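You operate a simulated robot arm through the tools that you are given. There is no shell and no other tool. Be economical: measure what you need, move in short steps, check, and stop when the job is done.

Carry out the task below with a simulated robot arm. There is one attempt and no reset: what you move stays moved.

TASK
Take the green cup labelled "4" from the top of the roasting bench and leave it on the low shelf of the packing counter. Take the tin on the top of the tea table and put it away on the cubby k8. Switch the red switch on. Put one of the plungers from the top of the press bench on the newspaper. Put one of the tags from the top of the press bench on the grey cake. Take the wooden bowl on the top of the press bench and put it away on the top of the tea table. Put one of the funnels from the top of the press bench on the top of the packing counter. Put the brown cup from the bamboo mat on the cubby k7 and the white cup on the low shelf of the press bench. Switch the blue switch on. Take the glass jar and leave it on top of the clear cover. Put the tea brick that says "LOT 6" from the top of the packing counter on the clear spot on the display table and the tea brick marked "LOT 8" on the cubby u7. Pull the bottom drawer of the right chest open. Do these in any order. Set down upright: tin, tag, glass jar.

It is judged by the outcome, as a careful person would: the job done as asked, and still so three seconds after it is handed in. It fails if anything else is knocked over, pushed out of place, dropped, spilled or broken. Lids that push on must go on centred and level and be pressed home; caps that screw on are set level and turned clockwise until they are tight.

THE ROBOT
A 6-joint arm with a fingered hand on a trunk, on a base that drives. Base frame: it is fixed to the floor where the robot stands at the start and does not move with it; the origin is under the middle of the robot, x ahead of it, y to its left, z up. Units: mm, degrees, N and s.
With the tool pointing down near the work surface it reaches from about 340 to 760 mm from the robot's upright axis, wherever it stands. Its first joint turns from -166.0 to 166.0 degrees. Places, roughly: blue switch [-800, -800, 1100]; bottom drawer of the right chest [-5700, 0, 600]; clear cover (19x20x10 cm) [-1500, -700, 900]; clear spot on the display table (20x23 cm) [-1280, -460, 760]; cubby K7 [-3700, 900, 1400]; cubby K8 [-3400, 900, 1400]; cubby U7 [-3700, 900, 500]; cup [-2250, -2000, 750]; funnel (6x6x6 cm) [-2300, -2000, 900]; glass jar (6x6x8 cm) [400, -300, 900]; green cup [750, -250, 750]; grey cake (6x6x2 cm) [500, -1300, 900]; low shelf of the packing counter [-1500, 1000, 200]; low shelf of the press bench [-1400, -2200, 200]; newspaper [-5250, 750, 750]; plunger (6x6x6 cm) [-1200, -2200, 900]; red switch [-1400, -2200, 900]; tag [-1750, -2250, 750]; tea brick [-1000, 1000, 1000]; tin [-3250, -750, 750]; top of the packing counter [-1500, 1000, 900]; top of the tea table [-3600, -1400, 800]; wooden bowl (10x10x6 cm) [-1900, -2200, 900]. Payload 4 kg.
Tool frame: the origin (TCP) lies between the finger pads and is the grasp point; the fingertips stand 26 mm ahead of it; z points along the fingers, y is the line along which they close. Largest opening 148 mm; the body of the gripper starts 73 mm behind the TCP. The gripper is a hand of 3 fingers: y runs from the thumb to the fingers, the wrist lies at [0, 0, -239] in the tool frame.
Orientation is told as [roll, pitch, yaw] about the base's x, y, z axes, in that order, counted from this pose: with the fingers straight down and closing along the base's y, the tool's x points along the base's -x, its y along +y and its z along -z.

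THE INTERFACE
- The arm moves only by the tool apply_moves. Its argument "plan" is a list of rows, each an object of numbers (a shift or turn left out is 0): "x", "y", "z": the shift along the tool's x, y, z in units of 20 mm (1.0 is 20 mm); "rx", "ry", "rz": the turn, a rotation vector about the tool's x, y, z in units of 4 degrees (1.0 is 4 degrees). In form: [{"x": .., "y": .., "z": .., "rx": .., "ry": .., "rz": ..}, ...]. A call has 1 to 8 rows; each row shifts and turns the commanded pose from where the row before left it, along the tool's axes as they then stand. A call with a number of a shift or a turn outside -1 to 1 is refused whole. A row lasts 0.2 s, in which the tool goes at most 50 mm and 8.6 degrees; a call with a longer step from one row to the next is refused whole. A pose out of reach is approached as far as the arm can. The call stops where the force on the tool passes 40 N (or 10 N more than at its start, if that is more) or the arm is blocked; 0.2 s more then pass. In this call time passes only in rows, and 0.2 s behind the last. It gives the time, the measured TCP pose, the force on the tool (base axes), the opening and the grip force at its end, in the units of the frame above (readings bear some noise), with the torque about the TCP (base axes, N m) and any sound that the robot's microphone picked up.
- Cameras (640 x 400 px; columns grow to the right, rows downward): "scene" is now at [-6.3, 150.4, 1515.6]; the picture's right is [-0.22, -0.98, 0.00], its down [-0.91, 0.20, -0.36] and it looks along [0.35, -0.08, -0.93] (base axes); focal length 214 px, centre (320, 200). "wrist" rides on the gripper at [68, -39, -90] in the tool frame; the picture's right is [0.50, 0.87, 0.00], its down [-0.66, 0.38, -0.65] and it looks along [-0.57, 0.33, 0.76] (tool axes); focal length 222 px, centre (320, 200).
- capture(camera): a new picture of that camera. No time passes.
- raise_lower(by): slides the trunk up (or, below 0, down) by that many mm; the arm and the scene camera ride with it, the base frame stays. It gives what a move gives, with no picture.
- drive_base(legs): drives the robot by 1 to 6 legs, each [ahead, left, turn to the left] in mm, mm and degrees, along the robot's own axes; the way and the turn of a leg run together, so that a leg with both is an arc; at most 1500 mm and 180 degrees a leg. The arm and the cameras ride along, it lands a little off, and it stops where it bumps. It gives what a move gives.
- finger_targets(finger1, finger2, thumb_bend): sets how far each is bent, from 0 (flat) to 100 (curled in); at 30 the hand is open as for a grip, at 70 the pads meet at the TCP. One left out holds its place. A second passes; each finger stops where it meets its share of the squeeze, and holds until it gets a number again. It is the only way to open and close the hand. It gives what a move gives, with no picture; readings hold the bend of each and the force on the fingers (four entries, about 0 where the hand has none), thumb and palm.
- aim_head(pan, tilt): turns the head with the scene camera to pan (to the left, within 155 degrees either way) and tilt (down, from -29 to 69), counted from straight ahead of the robot. It gives what a move gives.
- probe_pixels(camera, pixels): for up to 12 pixels [column, row] of the newest picture of that camera ("zoom" is the newest enlarged one), the place [x, y, z] in the base frame of the surface seen there, good to about 2 mm. No time passes.
- close_up(camera, box): a new picture of the part [left, top, right, bottom] of that camera's present view, enlarged. No time passes.
- hand_in(): hands the job in; it is judged then, once.

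Go step by step. Measure first, check grasps and placings, and put right what went wrong. The budget is 385 turns and 360 pictures, counting those below and the enlarged ones. Unless the task says otherwise, let go and move clear before handing in.

The tools are called as name(argument=value, ...) on one line, values as JSON. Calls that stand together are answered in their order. apply_moves: Moves the arm, as the interface text tells. Its arguments: {"type":"object","properties":{"plan":{"type":"array","items":{"type":"object","properties":{"x":{"type":"number"},"y":{"type":"number"},"z":{"type":"number"},"rx":{"type":"number"},"ry":{"type":"number"},"rz":{"type":"number"}}}}},"required":["plan"]} The other tools are called the same way: raise_lower (by) slides the trunk up or down; finger_targets (finger1, finger2, thumb_bend) moves the fingers one by one; drive_base (legs) drives the base; aim_head (pan, tilt) turns the head that bears the scene camera; capture (camera) takes a picture; probe_pixels (camera, pixels) gives the place of the surface under pixels of a picture; close_up (camera, box) takes an enlarged picture of a part of a camera's view; hand_in () hands the job in.

At the start:

```text
clock: 0.0
ee_pos: [-325.3, -257.8, 1335.5]
tool_rot: [0.0, 0.0, 0.1]
force: [-0.1, 0.2, 0.2]
torque: [0.0, 0.0, 0.01]
finger_gap: 148.0
grasp_force: 0.1
shape: jaw
bend: [30.0, 30.0, 30.0]
finger forces: [0.0, 0.0, 0.0, 0.1, 0.0, 0.1]
trunk travel left (down, up): [-500.0, 90.0]
robot x, y, heading: [-2.3, -1.1, -0.3]
head pan, tilt: [-12.6, 68.8]
```

scene: 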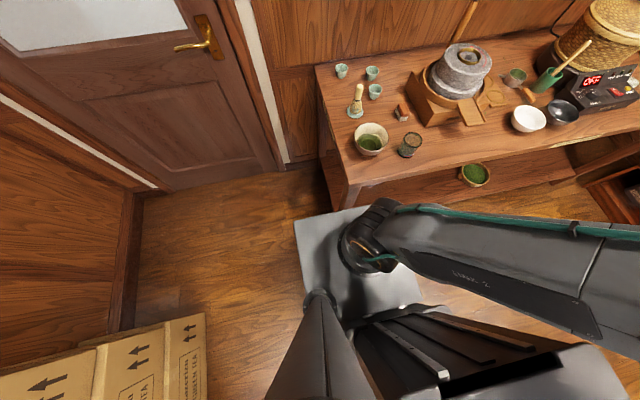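
wrist: 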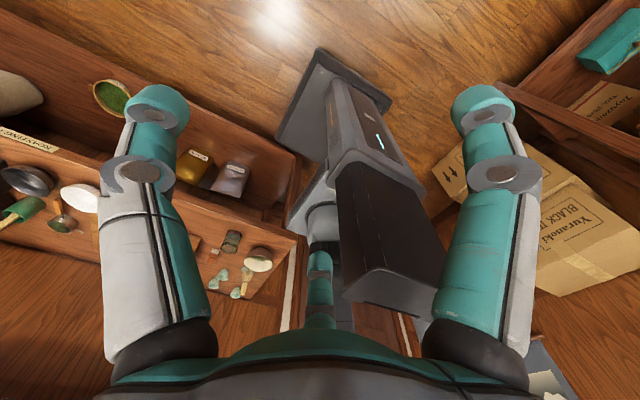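

The scene picture shows the roasting bench ahead with cups at about (342,71), (372,73) and (375,92). I'll look around with the head to map the room first.

aim_head(pan=-20, tilt=35)

capture(camera="scene")

aim_head(pan=-100, tilt=25)

capture(camera="scene")

aim_head(pan=-150, tilt=25)

capture(camera="scene")

aim_head(pan=145, tilt=25)

capture(camera="scene")

```text
clock: 1.0
ee_pos: [-326.4, -257.6, 1335.7]
tool_rot: [0.1, 0.0, 0.0]
force: [-0.1, 0.1, -1.0]
torque: [0.03, 0.02, -0.01]
finger_gap: 148.0
grasp_force: 0.0
shape: jaw
bend: [30.0, 30.0, 30.0]
finger forces: [0.1, 0.0, 0.1, 0.0, 0.1, 0.0]
trunk travel left (down, up): [-500.0, 90.0]
robot x, y, heading: [-1.1, -0.1, 0.3]
head pan, tilt: [-20.0, 35.0]
```

```text
357 pictures are left
```

scene: 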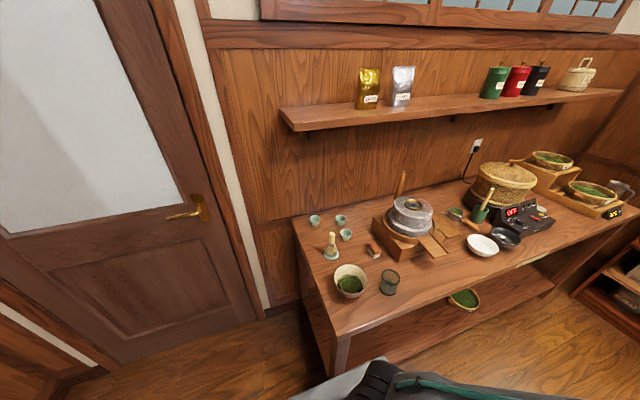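

```text
clock: 2.5
ee_pos: [-326.7, -258.2, 1336.6]
tool_rot: [0.1, -0.1, 0.0]
force: [0.0, 0.6, -0.3]
torque: [-0.03, 0.03, 0.03]
finger_gap: 147.9
grasp_force: 0.0
shape: jaw
bend: [30.0, 30.0, 30.0]
finger forces: [0.1, 0.0, 0.1, 0.0, 0.0, 0.1]
trunk travel left (down, up): [-500.0, 90.0]
robot x, y, heading: [-1.3, -1.6, -0.4]
head pan, tilt: [-100.0, 25.0]
```

```text
356 pictures are left
```

scene: 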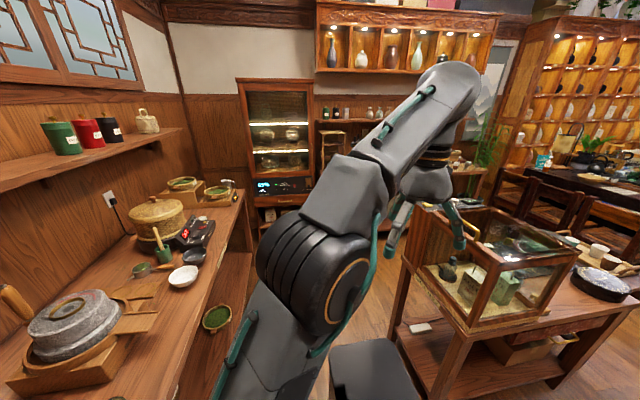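

```text
clock: 3.7
ee_pos: [-326.2, -257.7, 1334.9]
tool_rot: [-0.1, 0.1, 0.0]
force: [-0.1, -0.4, -0.3]
torque: [0.04, -0.03, -0.04]
finger_gap: 148.0
grasp_force: 0.0
shape: jaw
bend: [30.0, 30.0, 30.0]
finger forces: [0.0, 0.0, 0.0, 0.1, 0.1, 0.0]
trunk travel left (down, up): [-500.0, 90.0]
robot x, y, heading: [1.0, 1.1, -0.3]
head pan, tilt: [-150.0, 25.0]
```

```text
355 pictures are left
```

scene: 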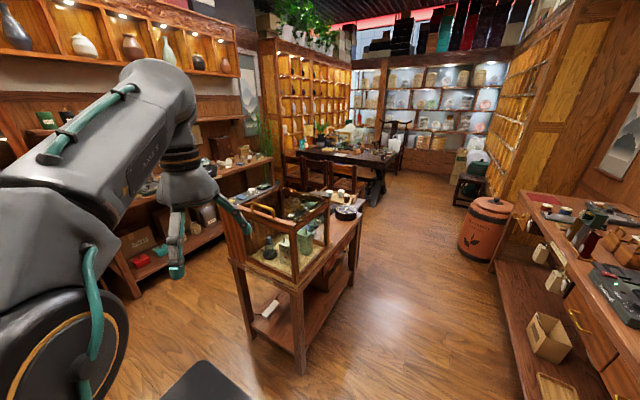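

```text
clock: 7.7
ee_pos: [-326.7, -258.2, 1336.1]
tool_rot: [-0.1, 0.0, 0.0]
force: [0.5, -0.7, -0.9]
torque: [0.0, 0.03, 0.01]
finger_gap: 148.0
grasp_force: 0.1
shape: jaw
bend: [30.0, 30.0, 30.0]
finger forces: [0.0, 0.1, 0.0, 0.0, 0.0, 0.0]
trunk travel left (down, up): [-500.0, 90.0]
robot x, y, heading: [-1.0, -3.0, -0.1]
head pan, tilt: [145.0, 25.0]
```

```text
354 pictures are left
```

scene: 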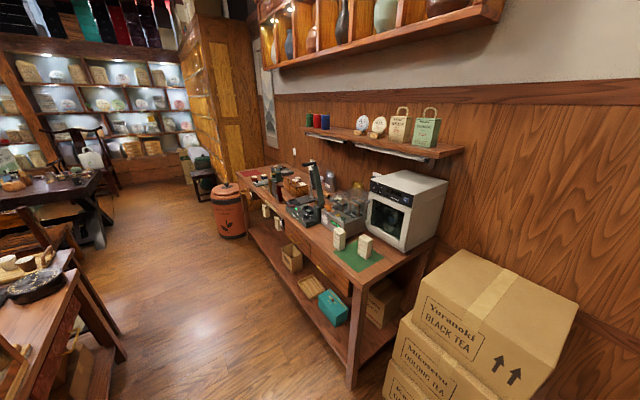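

The room is mapped in outline. Next I look close up at the roasting bench cups and jar.

aim_head(pan=-20, tilt=45)

close_up(camera="scene", box=[260, 100, 460, 260])

probe_pixels(camera="zoom", pixels=[[320, 200], [200, 200], [400, 200]])

close_up(camera="scene", box=[440, 60, 640, 220])

```text
clock: 10.2
ee_pos: [-324.5, -258.3, 1335.3]
tool_rot: [0.0, 0.1, 0.0]
force: [0.5, 0.1, 0.3]
torque: [-0.03, -0.02, 0.01]
finger_gap: 148.0
grasp_force: 0.0
shape: jaw
bend: [30.0, 30.0, 30.0]
finger forces: [0.0, 0.0, 0.0, 0.0, 0.0, 0.0]
trunk travel left (down, up): [-500.0, 90.0]
robot x, y, heading: [-0.8, 2.5, 0.3]
head pan, tilt: [-20.0, 45.0]
```

```text
2.50 times, centred on (360, 180) of scene
```

zoom: 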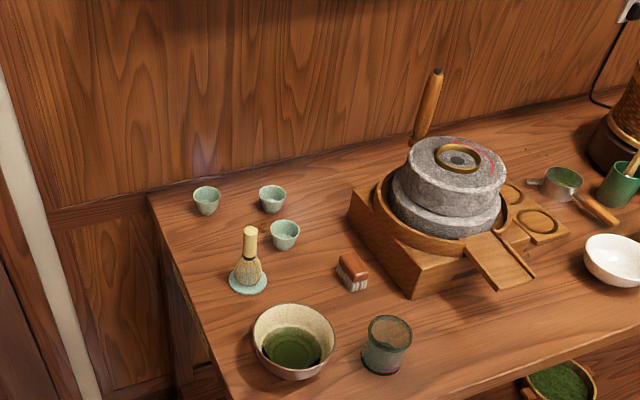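

```text
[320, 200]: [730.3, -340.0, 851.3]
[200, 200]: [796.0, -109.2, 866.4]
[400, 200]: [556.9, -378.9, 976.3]
```

```text
2.50 times, centred on (540, 140) of scene
```

zoom: 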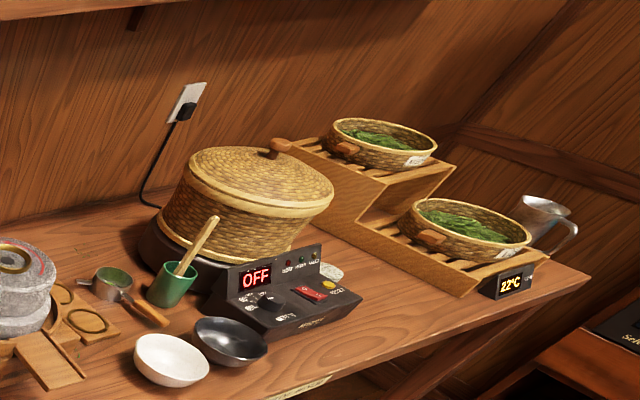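

Three green cups stand at the left; labels aren't legible yet. I'll zoom in tight on them and the jar.

close_up(camera="scene", box=[315, 167, 395, 217])

probe_pixels(camera="zoom", pixels=[[60, 80], [285, 75], [345, 190]])

close_up(camera="scene", box=[350, 210, 430, 260])

probe_pixels(camera="zoom", pixels=[[295, 110], [295, 170], [295, 240], [220, 120]])

```text
8.00 times, centred on (355, 192) of scene
```

zoom: 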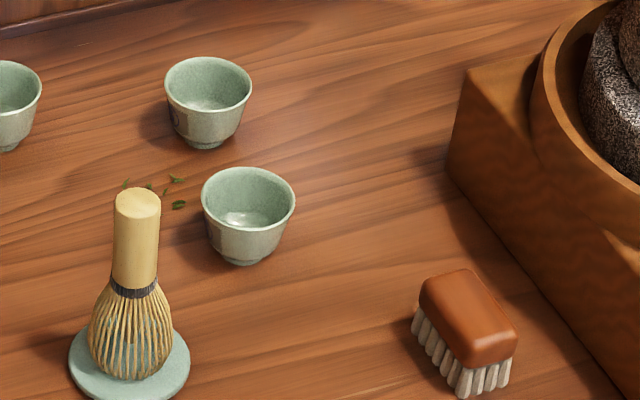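

```text
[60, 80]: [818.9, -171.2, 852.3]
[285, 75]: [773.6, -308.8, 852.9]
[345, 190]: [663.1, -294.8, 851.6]
```

```text
8.00 times, centred on (390, 235) of scene
```

zoom: 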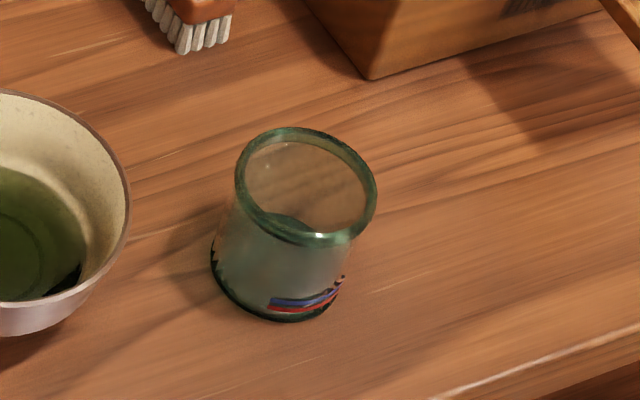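

```text
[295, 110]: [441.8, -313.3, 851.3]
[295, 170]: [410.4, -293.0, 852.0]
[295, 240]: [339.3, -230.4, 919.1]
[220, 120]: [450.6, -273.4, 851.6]
```

The labels seem to face left/back (dark mark at zoom (175,112)), so I'd view the cups from the bench's left end. I check the floor clearance there.

aim_head(pan=40, tilt=60)

capture(camera="scene")

probe_pixels(camera="scene", pixels=[[200, 200], [320, 200], [400, 200], [500, 200], [320, 100], [320, 300], [200, 300], [560, 120], [600, 200], [620, 250]])

```text
clock: 11.6
ee_pos: [-325.5, -257.8, 1335.7]
tool_rot: [0.0, 0.0, 0.0]
force: [0.1, -0.2, 0.1]
torque: [-0.01, 0.0, -0.03]
finger_gap: 148.0
grasp_force: 0.0
shape: jaw
bend: [30.0, 30.0, 30.0]
finger forces: [0.0, 0.0, 0.1, 0.0, 0.0, 0.1]
trunk travel left (down, up): [-500.0, 90.0]
robot x, y, heading: [0.3, -4.0, -0.2]
head pan, tilt: [40.0, 60.0]
```

```text
349 pictures are left
```

scene: 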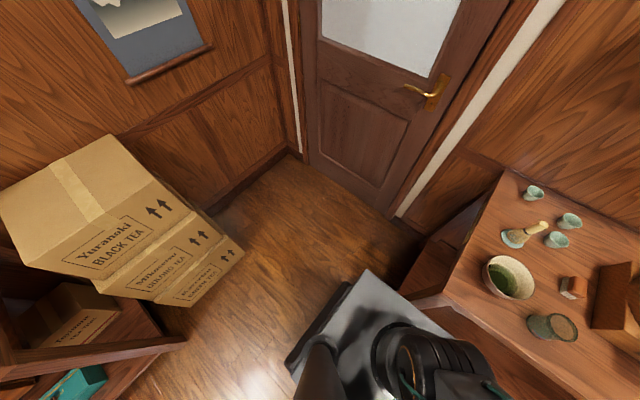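

```text
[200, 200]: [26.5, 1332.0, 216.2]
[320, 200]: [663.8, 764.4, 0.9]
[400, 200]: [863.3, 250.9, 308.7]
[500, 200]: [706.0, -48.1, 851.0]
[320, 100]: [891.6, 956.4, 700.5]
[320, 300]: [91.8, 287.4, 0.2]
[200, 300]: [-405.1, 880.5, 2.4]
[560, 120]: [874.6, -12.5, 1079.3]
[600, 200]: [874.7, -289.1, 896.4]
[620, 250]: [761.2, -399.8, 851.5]
```

Floor to the left of the bench is free. I drive to the bench's left end, facing along it.

drive_base(legs=[[0, 460, 0], [300, 0, 0], [0, 0, -90], [0, 230, 0], [60, 0, 0]])

aim_head(pan=5, tilt=50)

capture(camera="scene")

close_up(camera="scene", box=[240, 140, 400, 240])

```text
clock: 21.7
ee_pos: [271.3, 729.3, 1336.0]
tool_rot: [0.0, 0.0, -90.3]
force: [0.4, 0.2, 0.3]
torque: [0.01, 0.01, -0.01]
finger_gap: 147.9
grasp_force: 0.1
shape: jaw
bend: [30.0, 30.0, 30.0]
finger forces: [0.0, 0.1, 0.0, 0.0, 0.1, 0.0]
trunk travel left (down, up): [-500.0, 90.0]
robot x, y, heading: [521.6, 399.3, -90.1]
head pan, tilt: [40.0, 60.0]
```

```text
clock: 22.7
ee_pos: [270.8, 730.0, 1336.8]
tool_rot: [0.0, 0.0, -90.4]
force: [1.0, 0.0, 0.0]
torque: [0.03, 0.03, -0.04]
finger_gap: 147.9
grasp_force: 0.0
shape: jaw
bend: [30.0, 30.0, 30.0]
finger forces: [0.0, 0.1, 0.0, 0.0, 0.0, 0.1]
trunk travel left (down, up): [-500.0, 90.0]
robot x, y, heading: [529.1, 402.8, -90.6]
head pan, tilt: [5.0, 50.0]
```

```text
348 pictures are left
```

scene: 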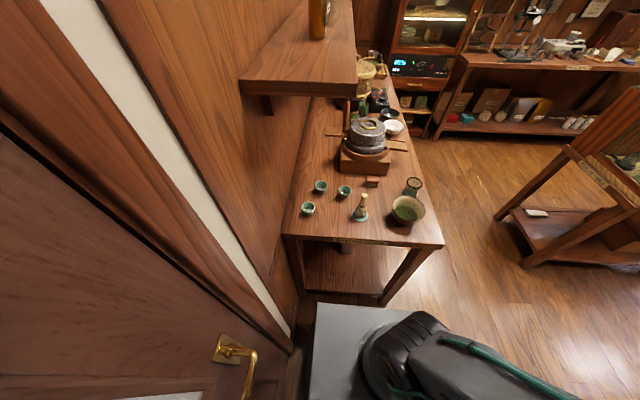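

```text
4.00 times, centred on (320, 190) of scene
```

zoom: 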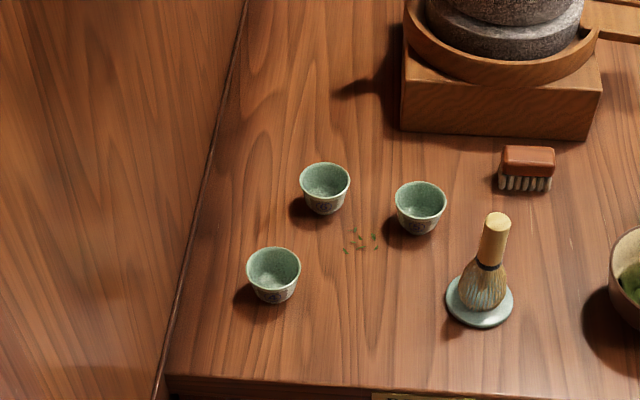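

Labels now face the camera but small; zoom tight on the three cups.

close_up(camera="scene", box=[296, 176, 360, 216])

probe_pixels(camera="zoom", pixels=[[115, 120], [240, 100], [485, 145]])

close_up(camera="scene", box=[300, 198, 316, 218])

close_up(camera="scene", box=[312, 180, 328, 194])

close_up(camera="scene", box=[336, 185, 352, 199])

```text
10.00 times, centred on (328, 196) of scene
```

zoom: 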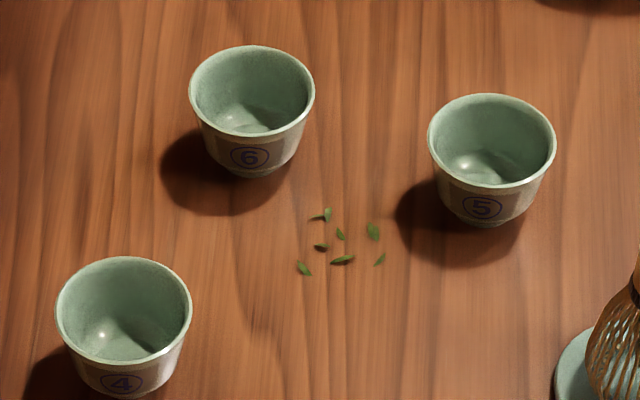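

```text
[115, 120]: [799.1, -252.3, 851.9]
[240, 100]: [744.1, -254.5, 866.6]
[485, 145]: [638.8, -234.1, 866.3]
```

```text
16.00 times, centred on (308, 208) of scene
```

zoom: 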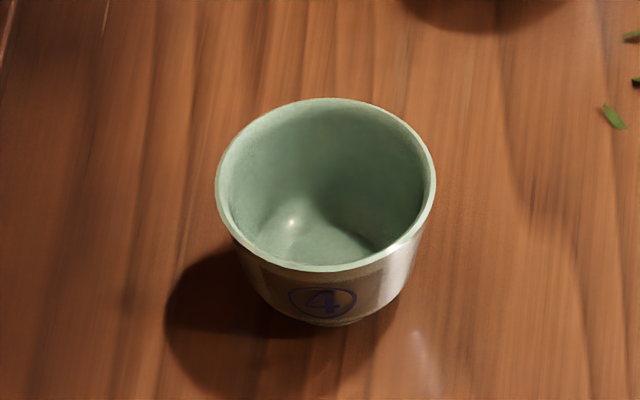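

```text
16.00 times, centred on (320, 187) of scene
```

zoom: 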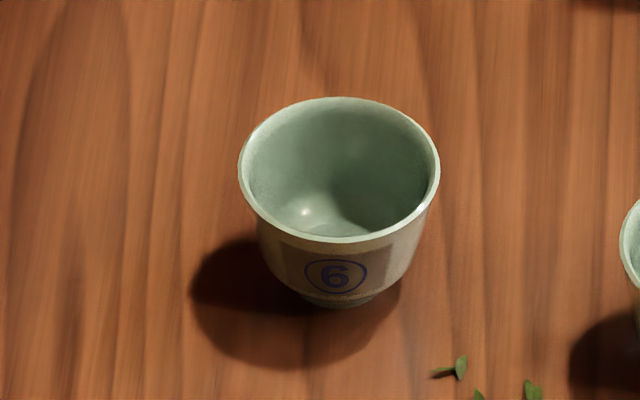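

```text
16.00 times, centred on (344, 192) of scene
```

zoom: 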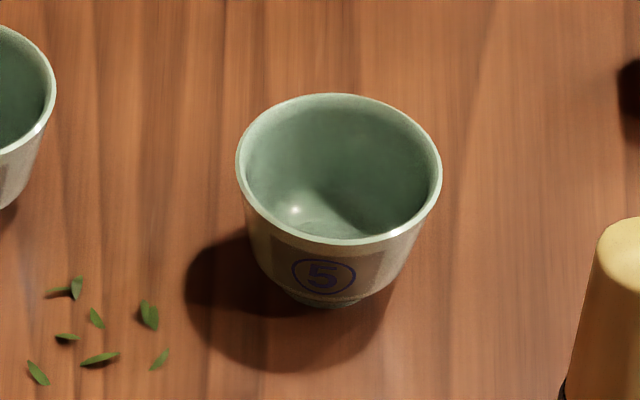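

Cup "4" is the near-left one at scene (308,208). Probe its rim and the jar's rim geometry.

close_up(camera="scene", box=[300, 198, 316, 218])

probe_pixels(camera="zoom", pixels=[[218, 195], [433, 195], [325, 102], [325, 267], [320, 235], [325, 318]])

close_up(camera="scene", box=[390, 170, 438, 200])

probe_pixels(camera="zoom", pixels=[[230, 170], [320, 200], [400, 170], [320, 110]])

```text
16.00 times, centred on (308, 208) of scene
```

zoom: 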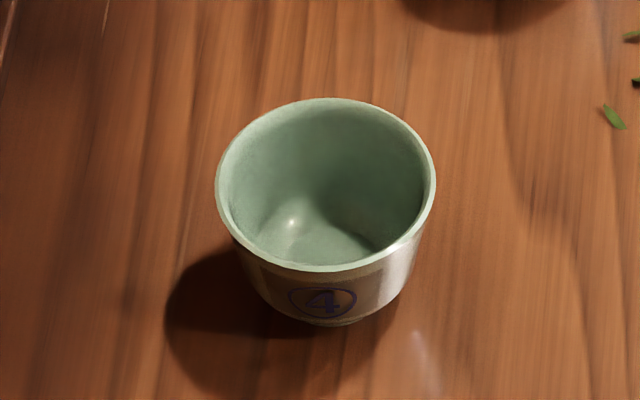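

```text
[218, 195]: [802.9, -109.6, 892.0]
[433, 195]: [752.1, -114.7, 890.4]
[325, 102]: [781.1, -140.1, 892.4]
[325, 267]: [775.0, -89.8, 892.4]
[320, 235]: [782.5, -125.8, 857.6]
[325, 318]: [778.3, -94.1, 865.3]
```

```text
13.33 times, centred on (414, 185) of scene
```

zoom: 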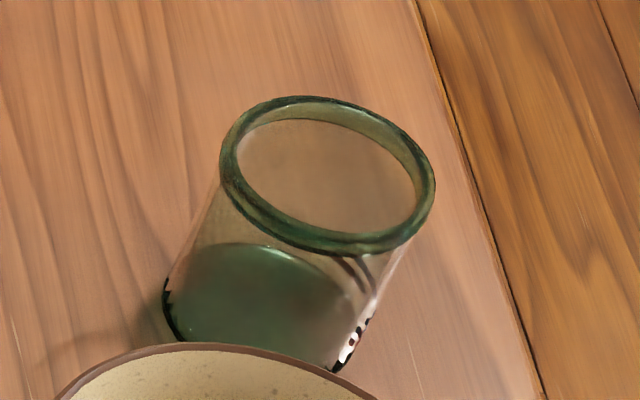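

```text
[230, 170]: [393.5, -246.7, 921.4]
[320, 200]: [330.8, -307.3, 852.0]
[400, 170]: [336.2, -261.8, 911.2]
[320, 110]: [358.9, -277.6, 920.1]
```

Cup 4 centre ≈ (777,-115), rim z 892; jar centre ≈ (363,-247), top ≈ 922. I measure my own base footprint and the bench end to plan where to stand.

probe_pixels(camera="scene", pixels=[[320, 306], [405, 310], [312, 396], [286, 238], [440, 243], [362, 240], [285, 300], [385, 290]])

apply_moves(plan=[{"x": 0.5, "y": -1, "z": 0, "rz": -1}, {"x": 0.5, "y": -1, "z": 0, "rz": -1}, {"x": 0.5, "y": -1, "z": 0, "rz": -1}, {"x": 0.5, "y": -1, "z": 0, "rz": -1}, {"x": 0.5, "y": -1, "z": 0, "rz": -1}, {"x": 0.5, "y": -1, "z": 0, "rz": -1}, {"x": 0.5, "y": -1, "z": 0, "rz": -1}, {"x": 0.5, "y": -1, "z": 0, "rz": -1}])

```text
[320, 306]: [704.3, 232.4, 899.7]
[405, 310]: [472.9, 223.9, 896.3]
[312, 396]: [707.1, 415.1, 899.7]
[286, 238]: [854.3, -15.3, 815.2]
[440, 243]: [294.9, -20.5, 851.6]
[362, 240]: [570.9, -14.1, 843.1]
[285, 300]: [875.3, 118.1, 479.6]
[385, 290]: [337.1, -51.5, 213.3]
```

```text
clock: 24.5
ee_pos: [138.3, 724.7, 1278.1]
tool_rot: [0.0, 0.0, -58.5]
force: [0.3, 0.4, 0.9]
torque: [0.03, 0.03, 0.01]
finger_gap: 148.2
grasp_force: 0.1
shape: jaw
bend: [30.0, 30.0, 30.0]
finger forces: [0.0, 0.0, 0.0, 0.1, 0.0, 0.1]
out of reach, approached as far as the arm can: row 2, 3, 4, 5, 6, 7, 8
trunk travel left (down, up): [-500.0, 90.0]
robot x, y, heading: [525.0, 406.5, -90.4]
head pan, tilt: [5.0, 50.0]
```

The plate at z 900 is the robot's own carriage (±180 mm). At z 1335 the arm is at its reach limit; I swing it to the robot's right side while lowering.

apply_moves(plan=[{"x": -0.47, "y": -0.92, "z": 0.8, "rz": -0.9}, {"x": -0.4, "y": -0.95, "z": 0.8, "rz": -0.9}, {"x": -0.35, "y": -0.97, "z": 0.8, "rz": -0.9}, {"x": -0.28, "y": -0.99, "z": 0.8, "rz": -0.9}, {"x": -0.22, "y": -1, "z": 0.8, "rz": -0.9}, {"x": -0.16, "y": -1, "z": 0.8, "rz": -0.9}, {"x": -0.09, "y": -1, "z": 0.8, "rz": -0.9}, {"x": -0.03, "y": -1, "z": 0.8, "rz": -0.9}])

apply_moves(plan=[{"x": 0.04, "y": -1, "z": 0.8, "rz": -0.9}, {"x": 0.1, "y": -1, "z": 0.8, "rz": -0.9}, {"x": 0.16, "y": -1, "z": 0.8, "rz": -0.9}, {"x": 0.23, "y": -1, "z": 0.8, "rz": -0.9}, {"x": 0.29, "y": -0.99, "z": 0.8, "rz": -0.9}, {"x": 0.35, "y": -0.97, "z": 0.8, "rz": -0.9}, {"x": 0.42, "y": -0.94, "z": 0.8, "rz": -0.9}, {"x": 0.47, "y": -0.92, "z": 0.8, "rz": -0.9}])

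aim_head(pan=-90, tilt=55)

capture(camera="scene")

```text
clock: 26.3
ee_pos: [52.1, 585.0, 1152.3]
tool_rot: [-0.1, 0.0, -29.6]
force: [-0.3, -0.7, -0.7]
torque: [-0.01, 0.0, 0.0]
finger_gap: 148.2
grasp_force: 0.1
shape: jaw
bend: [30.0, 30.0, 30.0]
finger forces: [0.0, 0.1, 0.0, 0.0, 0.0, 0.1]
trunk travel left (down, up): [-500.0, 90.0]
robot x, y, heading: [527.8, 403.7, -90.2]
head pan, tilt: [5.0, 50.0]
```

```text
clock: 28.1
ee_pos: [-34.5, 447.0, 1023.9]
tool_rot: [0.1, 0.1, -0.8]
force: [-1.0, 0.2, 0.2]
torque: [0.01, -0.01, 0.01]
finger_gap: 147.9
grasp_force: 0.0
shape: jaw
bend: [30.0, 30.0, 30.0]
finger forces: [0.0, 0.0, 0.0, 0.0, 0.0, 0.0]
trunk travel left (down, up): [-500.0, 90.0]
robot x, y, heading: [528.3, 406.5, -90.5]
head pan, tilt: [5.0, 50.0]
```

```text
clock: 29.8
ee_pos: [-32.7, 448.0, 1025.1]
tool_rot: [0.0, 0.1, -0.9]
force: [0.3, -0.6, -0.2]
torque: [0.0, 0.04, -0.01]
finger_gap: 147.8
grasp_force: 0.1
shape: jaw
bend: [30.0, 30.0, 30.0]
finger forces: [0.0, 0.0, 0.0, 0.0, 0.0, 0.1]
trunk travel left (down, up): [-500.0, 90.0]
robot x, y, heading: [522.9, 406.6, -90.3]
head pan, tilt: [-90.0, 55.0]
```

```text
340 pictures are left
```

scene: 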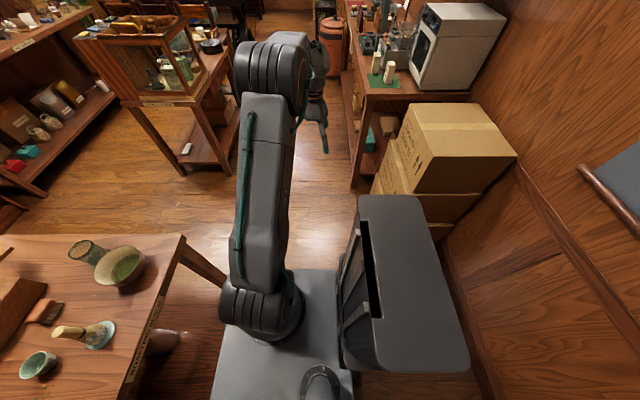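

The arm is now at my right side (TCP ≈ 560 mm right). Before swinging it over the bench I check the wall shelf's position.

aim_head(pan=5, tilt=40)

capture(camera="scene")

probe_pixels(camera="scene", pixels=[[240, 140], [357, 142], [300, 140], [300, 155], [362, 250], [370, 165]])

```text
clock: 31.5
ee_pos: [-33.7, 447.7, 1024.4]
tool_rot: [0.0, 0.0, -0.9]
force: [0.4, 0.0, -0.3]
torque: [0.0, 0.0, -0.02]
finger_gap: 148.2
grasp_force: 0.0
shape: jaw
bend: [30.0, 30.0, 30.0]
finger forces: [0.1, 0.1, 0.0, 0.0, 0.0, 0.0]
trunk travel left (down, up): [-500.0, 90.0]
robot x, y, heading: [523.1, 402.9, -90.5]
head pan, tilt: [5.0, 40.0]
```

```text
339 pictures are left
```

scene: 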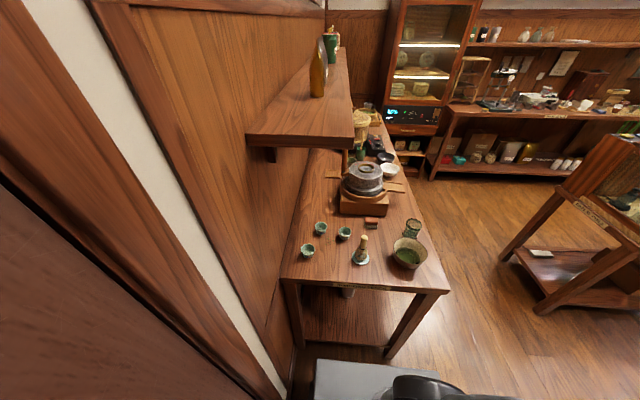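

```text
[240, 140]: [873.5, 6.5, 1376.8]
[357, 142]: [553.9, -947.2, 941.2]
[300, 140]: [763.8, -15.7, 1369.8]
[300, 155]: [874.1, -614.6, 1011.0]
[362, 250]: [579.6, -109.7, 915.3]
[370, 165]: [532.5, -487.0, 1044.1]
```

The shelf underside (~1360) is above cup 4, so I tilt the tool 45° outward for a low approach from the bench end.

apply_moves(plan=[{"ry": 1}, {"ry": 1}, {"ry": 1}, {"ry": 1}, {"ry": 1}, {"ry": 1}, {"ry": 1}, {"ry": 1}])

apply_moves(plan=[{"ry": 1}, {"ry": 1}, {"ry": 1}, {"ry": 1}])

drive_base(legs=[[0, 0, 120]])

aim_head(pan=-90, tilt=55)

capture(camera="scene")

capture(camera="wrist")

```text
clock: 33.3
ee_pos: [-33.7, 447.3, 1024.8]
tool_rot: [0.1, 32.1, -0.8]
force: [0.2, 0.1, 0.0]
torque: [-0.02, 0.01, 0.03]
finger_gap: 148.0
grasp_force: 0.0
shape: jaw
bend: [30.0, 30.0, 30.0]
finger forces: [0.0, 0.0, 0.0, 0.0, 0.0, 0.0]
trunk travel left (down, up): [-500.0, 90.0]
robot x, y, heading: [526.6, 403.6, -90.4]
head pan, tilt: [5.0, 40.0]
```

```text
clock: 34.3
ee_pos: [-35.0, 439.2, 1025.2]
tool_rot: [-2.1, 40.8, -0.8]
force: [0.2, -0.4, 0.3]
torque: [0.03, 0.0, -0.01]
finger_gap: 147.8
grasp_force: 0.0
shape: jaw
bend: [30.0, 30.0, 30.0]
finger forces: [0.0, 0.0, 0.1, 0.0, 0.0, 0.1]
out of reach, approached as far as the arm can: row 3
trunk travel left (down, up): [-500.0, 90.0]
robot x, y, heading: [525.9, 401.1, -90.6]
head pan, tilt: [5.0, 40.0]
```

```text
clock: 39.7
ee_pos: [776.8, -101.6, 1024.9]
tool_rot: [-2.0, 40.7, 119.2]
force: [0.4, 0.6, -0.1]
torque: [0.02, 0.02, -0.01]
finger_gap: 147.9
grasp_force: 0.1
shape: jaw
bend: [30.0, 30.0, 30.0]
finger forces: [0.0, 0.0, 0.0, 0.0, 0.0, 0.0]
trunk travel left (down, up): [-500.0, 90.0]
robot x, y, heading: [524.8, 404.8, 29.4]
head pan, tilt: [5.0, 40.0]
```

```text
clock: 41.4
ee_pos: [775.9, -100.1, 1025.3]
tool_rot: [-2.0, 40.6, 119.3]
force: [0.8, -0.5, 0.0]
torque: [-0.01, 0.02, -0.01]
finger_gap: 148.2
grasp_force: 0.0
shape: jaw
bend: [30.0, 30.0, 30.0]
finger forces: [0.0, 0.0, 0.0, 0.0, 0.0, 0.1]
trunk travel left (down, up): [-500.0, 90.0]
robot x, y, heading: [522.2, 400.3, 29.7]
head pan, tilt: [-90.0, 55.0]
```

```text
338 pictures are left
```

scene: 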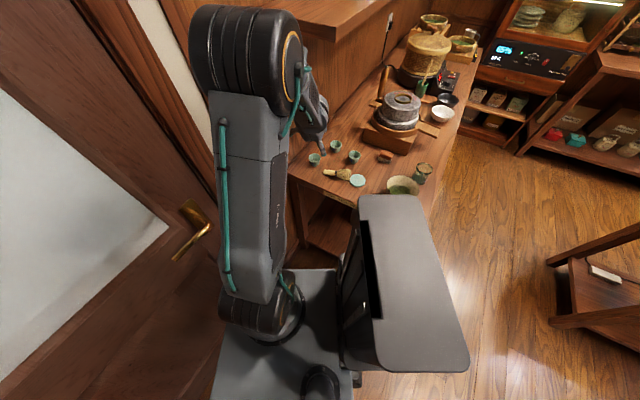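

```text
337 pictures are left
```

wrist: 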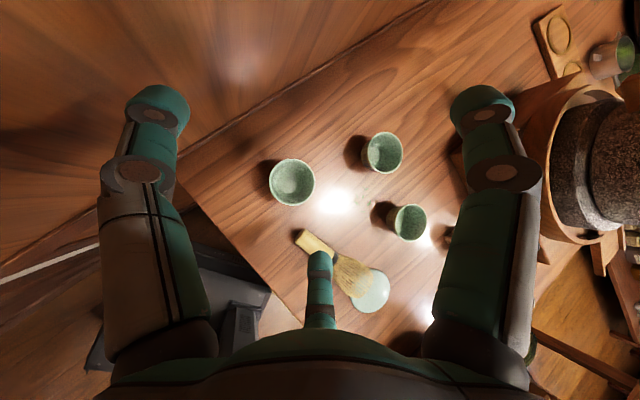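

The whisk at scene (337,173) looks tilted; check whether it's just perspective by probing the handle tip, and probe cup 4 in the wrist view.

probe_pixels(camera="wrist", pixels=[[303, 238], [330, 250], [365, 285], [270, 183], [313, 183], [291, 162], [291, 204]])

```text
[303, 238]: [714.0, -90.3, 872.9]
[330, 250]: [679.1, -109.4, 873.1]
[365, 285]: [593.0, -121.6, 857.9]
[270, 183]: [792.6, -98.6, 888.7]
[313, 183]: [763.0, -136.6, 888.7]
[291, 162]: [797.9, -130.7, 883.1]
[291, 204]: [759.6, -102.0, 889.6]
```

The whisk really has fallen (handle tip now at z 873, (714,-90)); my swing knocked it. I must restand it on its saucer. I look closely at its pose first.

close_up(camera="wrist", box=[280, 215, 420, 325])

probe_pixels(camera="zoom", pixels=[[90, 85], [120, 60], [200, 130], [260, 165], [300, 210], [370, 270], [400, 330], [430, 290], [490, 370], [350, 350], [450, 230], [300, 270]])

close_up(camera="scene", box=[315, 145, 379, 195])

```text
3.64 times, centred on (350, 270) of wrist
```

zoom: 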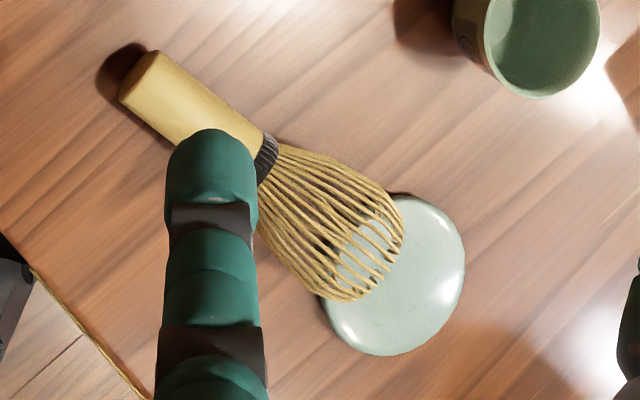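

```text
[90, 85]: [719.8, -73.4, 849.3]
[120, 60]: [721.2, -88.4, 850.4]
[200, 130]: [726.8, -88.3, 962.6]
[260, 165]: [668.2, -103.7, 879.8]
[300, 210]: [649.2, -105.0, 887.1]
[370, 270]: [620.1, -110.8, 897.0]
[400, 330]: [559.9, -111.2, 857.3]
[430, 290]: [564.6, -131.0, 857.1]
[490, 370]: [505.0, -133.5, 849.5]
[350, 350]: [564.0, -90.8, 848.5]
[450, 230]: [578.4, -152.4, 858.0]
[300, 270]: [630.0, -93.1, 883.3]
```

```text
8.00 times, centred on (347, 170) of scene
```

zoom: 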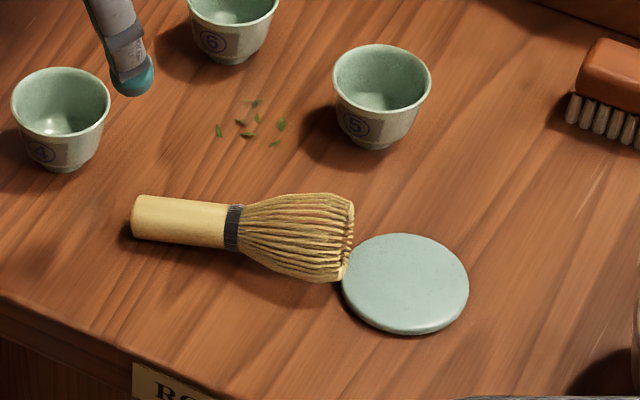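

It's a tripod hand: the low finger hung at z 962 and clipped the 977-high whisk. I back out, reset the tilt to vertical, and go to the bench front to restand it (saucer centre ≈ (580,-124), whisk axis ≈ 13°).

raise_lower(by=90)

drive_base(legs=[[0, 0, -120], [0, -580, 0], [650, 0, 0]])

apply_moves(plan=[{"ry": -1}, {"ry": -1}, {"ry": -1}, {"ry": -1}, {"ry": -1}, {"ry": -1}, {"ry": -1}, {"ry": -1}])

apply_moves(plan=[{"ry": -1}, {"ry": -1}, {"ry": -1}, {"ry": -1}])

```text
clock: 42.7
ee_pos: [776.1, -100.2, 1115.2]
tool_rot: [-2.0, 40.7, 119.2]
force: [0.5, 0.1, 0.5]
torque: [0.0, -0.04, 0.0]
finger_gap: 147.8
grasp_force: 0.1
shape: jaw
bend: [30.0, 30.0, 30.0]
finger forces: [0.0, 0.0, 0.0, 0.0, 0.0, 0.1]
trunk travel left (down, up): [-590.0, 0.0]
robot x, y, heading: [529.8, 405.0, 29.6]
head pan, tilt: [-90.0, 55.0]
```

```text
clock: 54.2
ee_pos: [-623.8, -195.5, 1114.7]
tool_rot: [-2.0, 40.7, -1.3]
force: [0.4, 0.7, -0.5]
torque: [0.0, -0.01, 0.0]
finger_gap: 147.9
grasp_force: 0.0
shape: jaw
bend: [30.0, 30.0, 30.0]
finger forces: [0.0, 0.1, 0.0, 0.0, 0.1, 0.1]
trunk travel left (down, up): [-590.0, 0.0]
robot x, y, heading: [-65.0, -235.8, -91.1]
head pan, tilt: [-90.0, 55.0]
```

```text
clock: 56.0
ee_pos: [-626.2, -200.5, 1116.2]
tool_rot: [-2.5, 13.2, 0.2]
force: [-0.1, 0.0, 0.1]
torque: [0.02, -0.01, -0.01]
finger_gap: 148.0
grasp_force: 0.0
shape: jaw
bend: [30.0, 30.0, 30.0]
finger forces: [0.0, 0.1, 0.1, 0.0, 0.0, 0.0]
out of reach, approached as far as the arm can: row 2
trunk travel left (down, up): [-590.0, 0.0]
robot x, y, heading: [-61.2, -234.7, -90.9]
head pan, tilt: [-90.0, 55.0]
```

```text
clock: 57.0
ee_pos: [-626.6, -199.9, 1116.9]
tool_rot: [-2.6, -2.8, 0.9]
force: [0.1, -0.5, 1.0]
torque: [0.0, -0.01, -0.01]
finger_gap: 147.9
grasp_force: 0.1
shape: jaw
bend: [30.0, 30.0, 30.0]
finger forces: [0.1, 0.0, 0.0, 0.1, 0.0, 0.0]
trunk travel left (down, up): [-590.0, 0.0]
robot x, y, heading: [-60.3, -237.7, -91.0]
head pan, tilt: [-90.0, 55.0]
```

Correct the small residual tilt, then turn so my right side faces the bench at ~13°.

apply_moves(plan=[{"rx": -0.65, "ry": 0.7}])

drive_base(legs=[[0, 0, -166]])

capture(camera="wrist")

capture(camera="scene")

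```text
clock: 57.4
ee_pos: [-625.9, -200.0, 1115.9]
tool_rot: [0.1, 0.1, 0.8]
force: [1.0, 0.2, -0.7]
torque: [-0.02, 0.04, 0.03]
finger_gap: 148.0
grasp_force: 0.0
shape: jaw
bend: [30.0, 30.0, 30.0]
finger forces: [0.0, 0.1, 0.0, 0.1, 0.0, 0.0]
trunk travel left (down, up): [-590.0, 0.0]
robot x, y, heading: [-61.2, -235.3, -91.0]
head pan, tilt: [-90.0, 55.0]
```

```text
clock: 64.6
ee_pos: [492.0, -139.6, 1116.0]
tool_rot: [0.2, 0.1, -165.5]
force: [-0.6, 0.5, -0.5]
torque: [0.0, 0.01, -0.02]
finger_gap: 148.0
grasp_force: 0.0
shape: jaw
bend: [30.0, 30.0, 30.0]
finger forces: [0.0, 0.1, 0.0, 0.0, 0.0, 0.0]
trunk travel left (down, up): [-590.0, 0.0]
robot x, y, heading: [-62.7, -238.7, 102.7]
head pan, tilt: [-90.0, 55.0]
```

```text
334 pictures are left
```

wrist: 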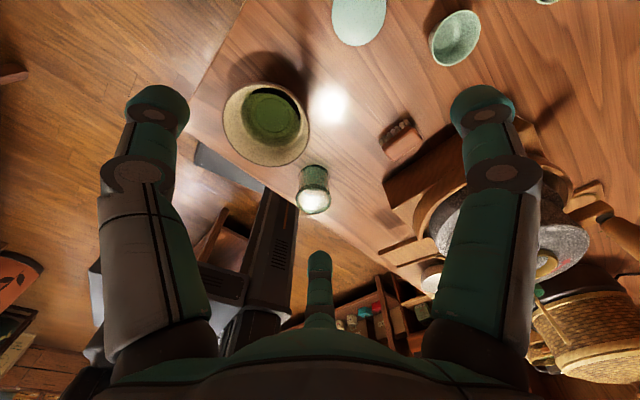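

```text
333 pictures are left
```

scene: 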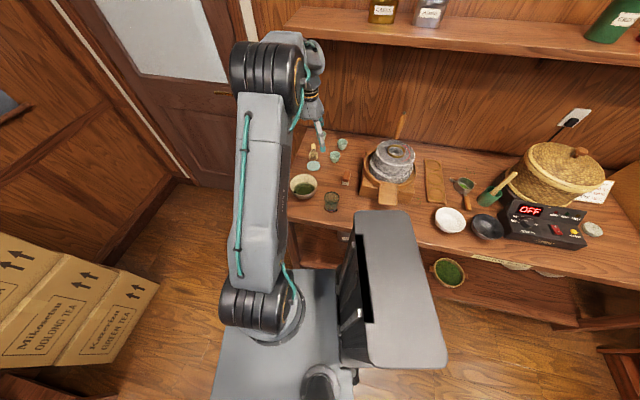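

Tool x now points 14.5°, aligned with the whisk. I refine the whisk handle's position from the scene view.

close_up(camera="scene", box=[290, 130, 354, 180])

probe_pixels(camera="zoom", pixels=[[220, 120], [225, 150], [230, 185], [235, 225], [235, 280], [180, 290], [300, 290], [240, 315]])

```text
8.00 times, centred on (322, 155) of scene
```

zoom: 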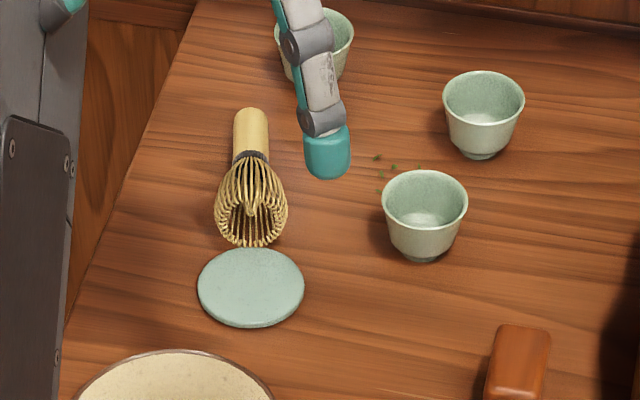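

```text
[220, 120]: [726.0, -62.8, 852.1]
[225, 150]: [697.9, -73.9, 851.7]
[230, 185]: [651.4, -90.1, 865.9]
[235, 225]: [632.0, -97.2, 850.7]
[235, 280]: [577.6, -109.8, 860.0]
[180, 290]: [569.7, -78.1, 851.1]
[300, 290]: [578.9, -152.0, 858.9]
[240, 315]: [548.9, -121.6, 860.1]
```

Probe the handle axis and saucer centre more exactly.

probe_pixels(camera="zoom", pixels=[[251, 115], [251, 130], [252, 145], [252, 185], [252, 220], [251, 287], [205, 287], [297, 287], [251, 252], [251, 322], [328, 172]])

```text
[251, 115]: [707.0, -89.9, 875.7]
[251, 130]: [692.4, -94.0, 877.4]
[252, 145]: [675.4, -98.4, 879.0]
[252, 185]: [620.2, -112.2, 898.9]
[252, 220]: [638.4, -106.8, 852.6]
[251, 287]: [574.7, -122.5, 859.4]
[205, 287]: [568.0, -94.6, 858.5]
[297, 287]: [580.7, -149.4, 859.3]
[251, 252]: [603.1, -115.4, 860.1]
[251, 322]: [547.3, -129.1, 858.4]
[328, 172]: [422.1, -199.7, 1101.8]
```

Handle axis confirmed at 14°, grasp point ≈ (681,-97). I half-close the hand, approach 90 mm and lower the trunk.

finger_targets(finger1=46, finger2=46, thumb_bend=46)

drive_base(legs=[[0, -90, 0]])

raise_lower(by=-130)

capture(camera="wrist")

```text
clock: 65.6
ee_pos: [492.9, -139.2, 1116.3]
tool_rot: [0.1, 0.0, -165.5]
force: [-0.6, -0.2, 0.5]
torque: [0.02, 0.05, 0.02]
finger_gap: 76.1
grasp_force: 0.0
shape: fingers
bend: [46.0, 46.0, 46.0]
finger forces: [0.1, 0.0, 0.0, 0.0, 0.0, 0.1]
trunk travel left (down, up): [-590.0, 0.0]
robot x, y, heading: [-62.0, -235.2, 102.6]
head pan, tilt: [-90.0, 55.0]
```

```text
clock: 66.8
ee_pos: [565.2, -127.4, 1114.6]
tool_rot: [0.2, 0.0, -166.3]
force: [-0.8, 0.1, 0.0]
torque: [0.0, 0.0, -0.02]
finger_gap: 75.9
grasp_force: 0.0
shape: fingers
bend: [46.0, 46.0, 46.0]
finger forces: [0.0, 0.1, 0.0, 0.0, 0.1, 0.0]
trunk travel left (down, up): [-590.0, 0.0]
robot x, y, heading: [9.4, -219.5, 101.7]
head pan, tilt: [-90.0, 55.0]
stopped in leg 1: the robot was blocked; the commanded pose is now the measured one
```

```text
clock: 68.4
ee_pos: [566.5, -127.7, 984.5]
tool_rot: [0.1, 0.1, -166.3]
force: [-0.4, 0.0, 0.1]
torque: [0.0, -0.02, 0.0]
finger_gap: 75.9
grasp_force: 0.0
shape: fingers
bend: [46.0, 46.0, 46.0]
finger forces: [0.0, 0.0, 0.0, 0.0, 0.0, 0.0]
trunk travel left (down, up): [-460.0, 130.0]
robot x, y, heading: [10.7, -216.4, 101.8]
head pan, tilt: [-90.0, 55.0]
```

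```text
331 pictures are left
```

wrist: 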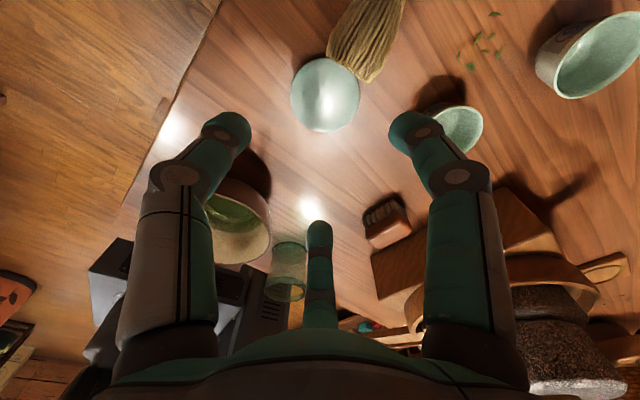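

The base bumped at x≈9 (its limit here). From here the arm extends 118 mm to above the handle; I set fingers to 42 and move.

finger_targets(finger1=42, finger2=42, thumb_bend=42)

apply_moves(plan=[{"x": 0.99, "y": -0.02, "z": 0}, {"x": 0.99, "y": -0.02, "z": 0}, {"x": 0.99, "y": -0.02, "z": 0.2}, {"x": 0.99, "y": -0.02, "z": 0.6}, {"x": 0.99, "y": -0.02, "z": 0.7}, {"x": 0.97, "y": -0.02, "z": 0.7}])

capture(camera="wrist")

capture(camera="scene")

```text
clock: 69.4
ee_pos: [564.6, -128.2, 984.5]
tool_rot: [0.1, -0.1, -166.3]
force: [0.1, -0.8, 0.5]
torque: [-0.01, 0.02, -0.03]
finger_gap: 87.8
grasp_force: 0.0
shape: fingers
bend: [42.0, 42.0, 42.0]
finger forces: [0.0, 0.0, 0.1, 0.0, 0.0, 0.0]
trunk travel left (down, up): [-460.0, 130.0]
robot x, y, heading: [10.3, -217.0, 101.7]
head pan, tilt: [-90.0, 55.0]
```

```text
clock: 70.8
ee_pos: [679.9, -97.2, 940.2]
tool_rot: [0.0, 0.0, -166.3]
force: [0.5, -0.1, 0.2]
torque: [0.04, -0.01, 0.02]
finger_gap: 88.3
grasp_force: 0.2
shape: fingers
bend: [42.0, 42.0, 42.0]
finger forces: [0.1, 0.1, 0.0, 0.0, 0.0, 0.1]
trunk travel left (down, up): [-460.0, 130.0]
robot x, y, heading: [11.6, -218.2, 101.8]
head pan, tilt: [-90.0, 55.0]
```

```text
330 pictures are left
```

wrist: 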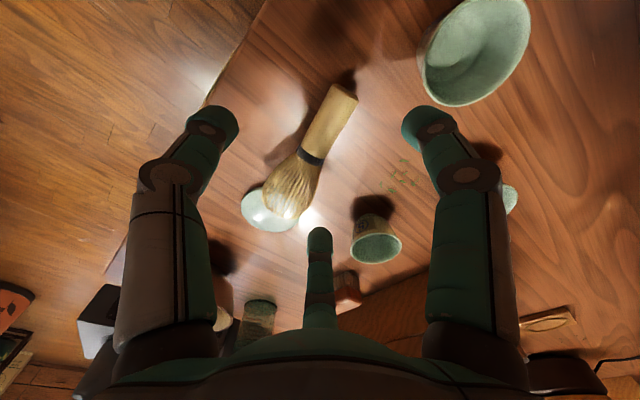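

```text
329 pictures are left
```

scene: 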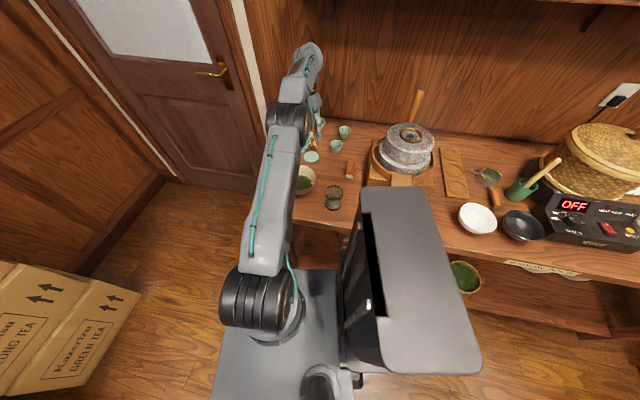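

TCP (680,-97) sits over the handle and clear of cup 4. Descend to z≈880 in steps.

apply_moves(plan=[{"z": 0.98}, {"z": 0.98}, {"z": 0.98}])

capture(camera="wrist")

```text
clock: 71.6
ee_pos: [680.0, -97.7, 882.7]
tool_rot: [0.1, 0.0, -166.3]
force: [-0.6, -0.2, 0.5]
torque: [0.02, 0.0, 0.03]
finger_gap: 88.2
grasp_force: 0.1
shape: fingers
bend: [42.0, 42.0, 42.0]
finger forces: [0.0, 0.1, 0.1, 0.0, 0.2, 0.0]
trunk travel left (down, up): [-460.0, 130.0]
robot x, y, heading: [6.1, -218.9, 101.9]
head pan, tilt: [-90.0, 55.0]
```

```text
328 pictures are left
```

wrist: 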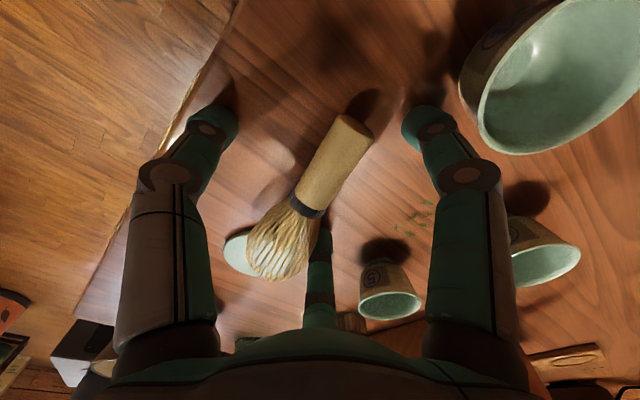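

Good alignment: handle between thumb and fingers. Close the hand.

finger_targets(finger1=70, finger2=70, thumb_bend=70)

capture(camera="wrist")

```text
clock: 72.6
ee_pos: [680.0, -96.4, 882.4]
tool_rot: [0.1, 0.0, -166.4]
force: [1.1, 0.3, 0.5]
torque: [-0.01, -0.02, 0.0]
finger_gap: 17.4
grasp_force: 7.8
shape: fingers
bend: [65.0, 66.0, 66.0]
finger forces: [4.5, 3.8, 0.0, 0.0, 7.3, 0.0]
trunk travel left (down, up): [-460.0, 130.0]
robot x, y, heading: [6.7, -217.8, 101.9]
head pan, tilt: [-90.0, 55.0]
```

```text
327 pictures are left
```

wrist: 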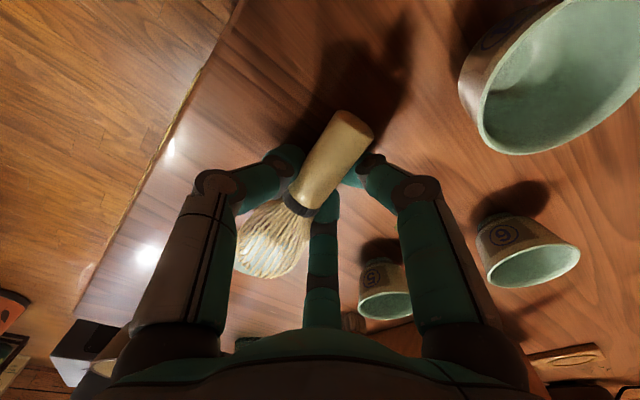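

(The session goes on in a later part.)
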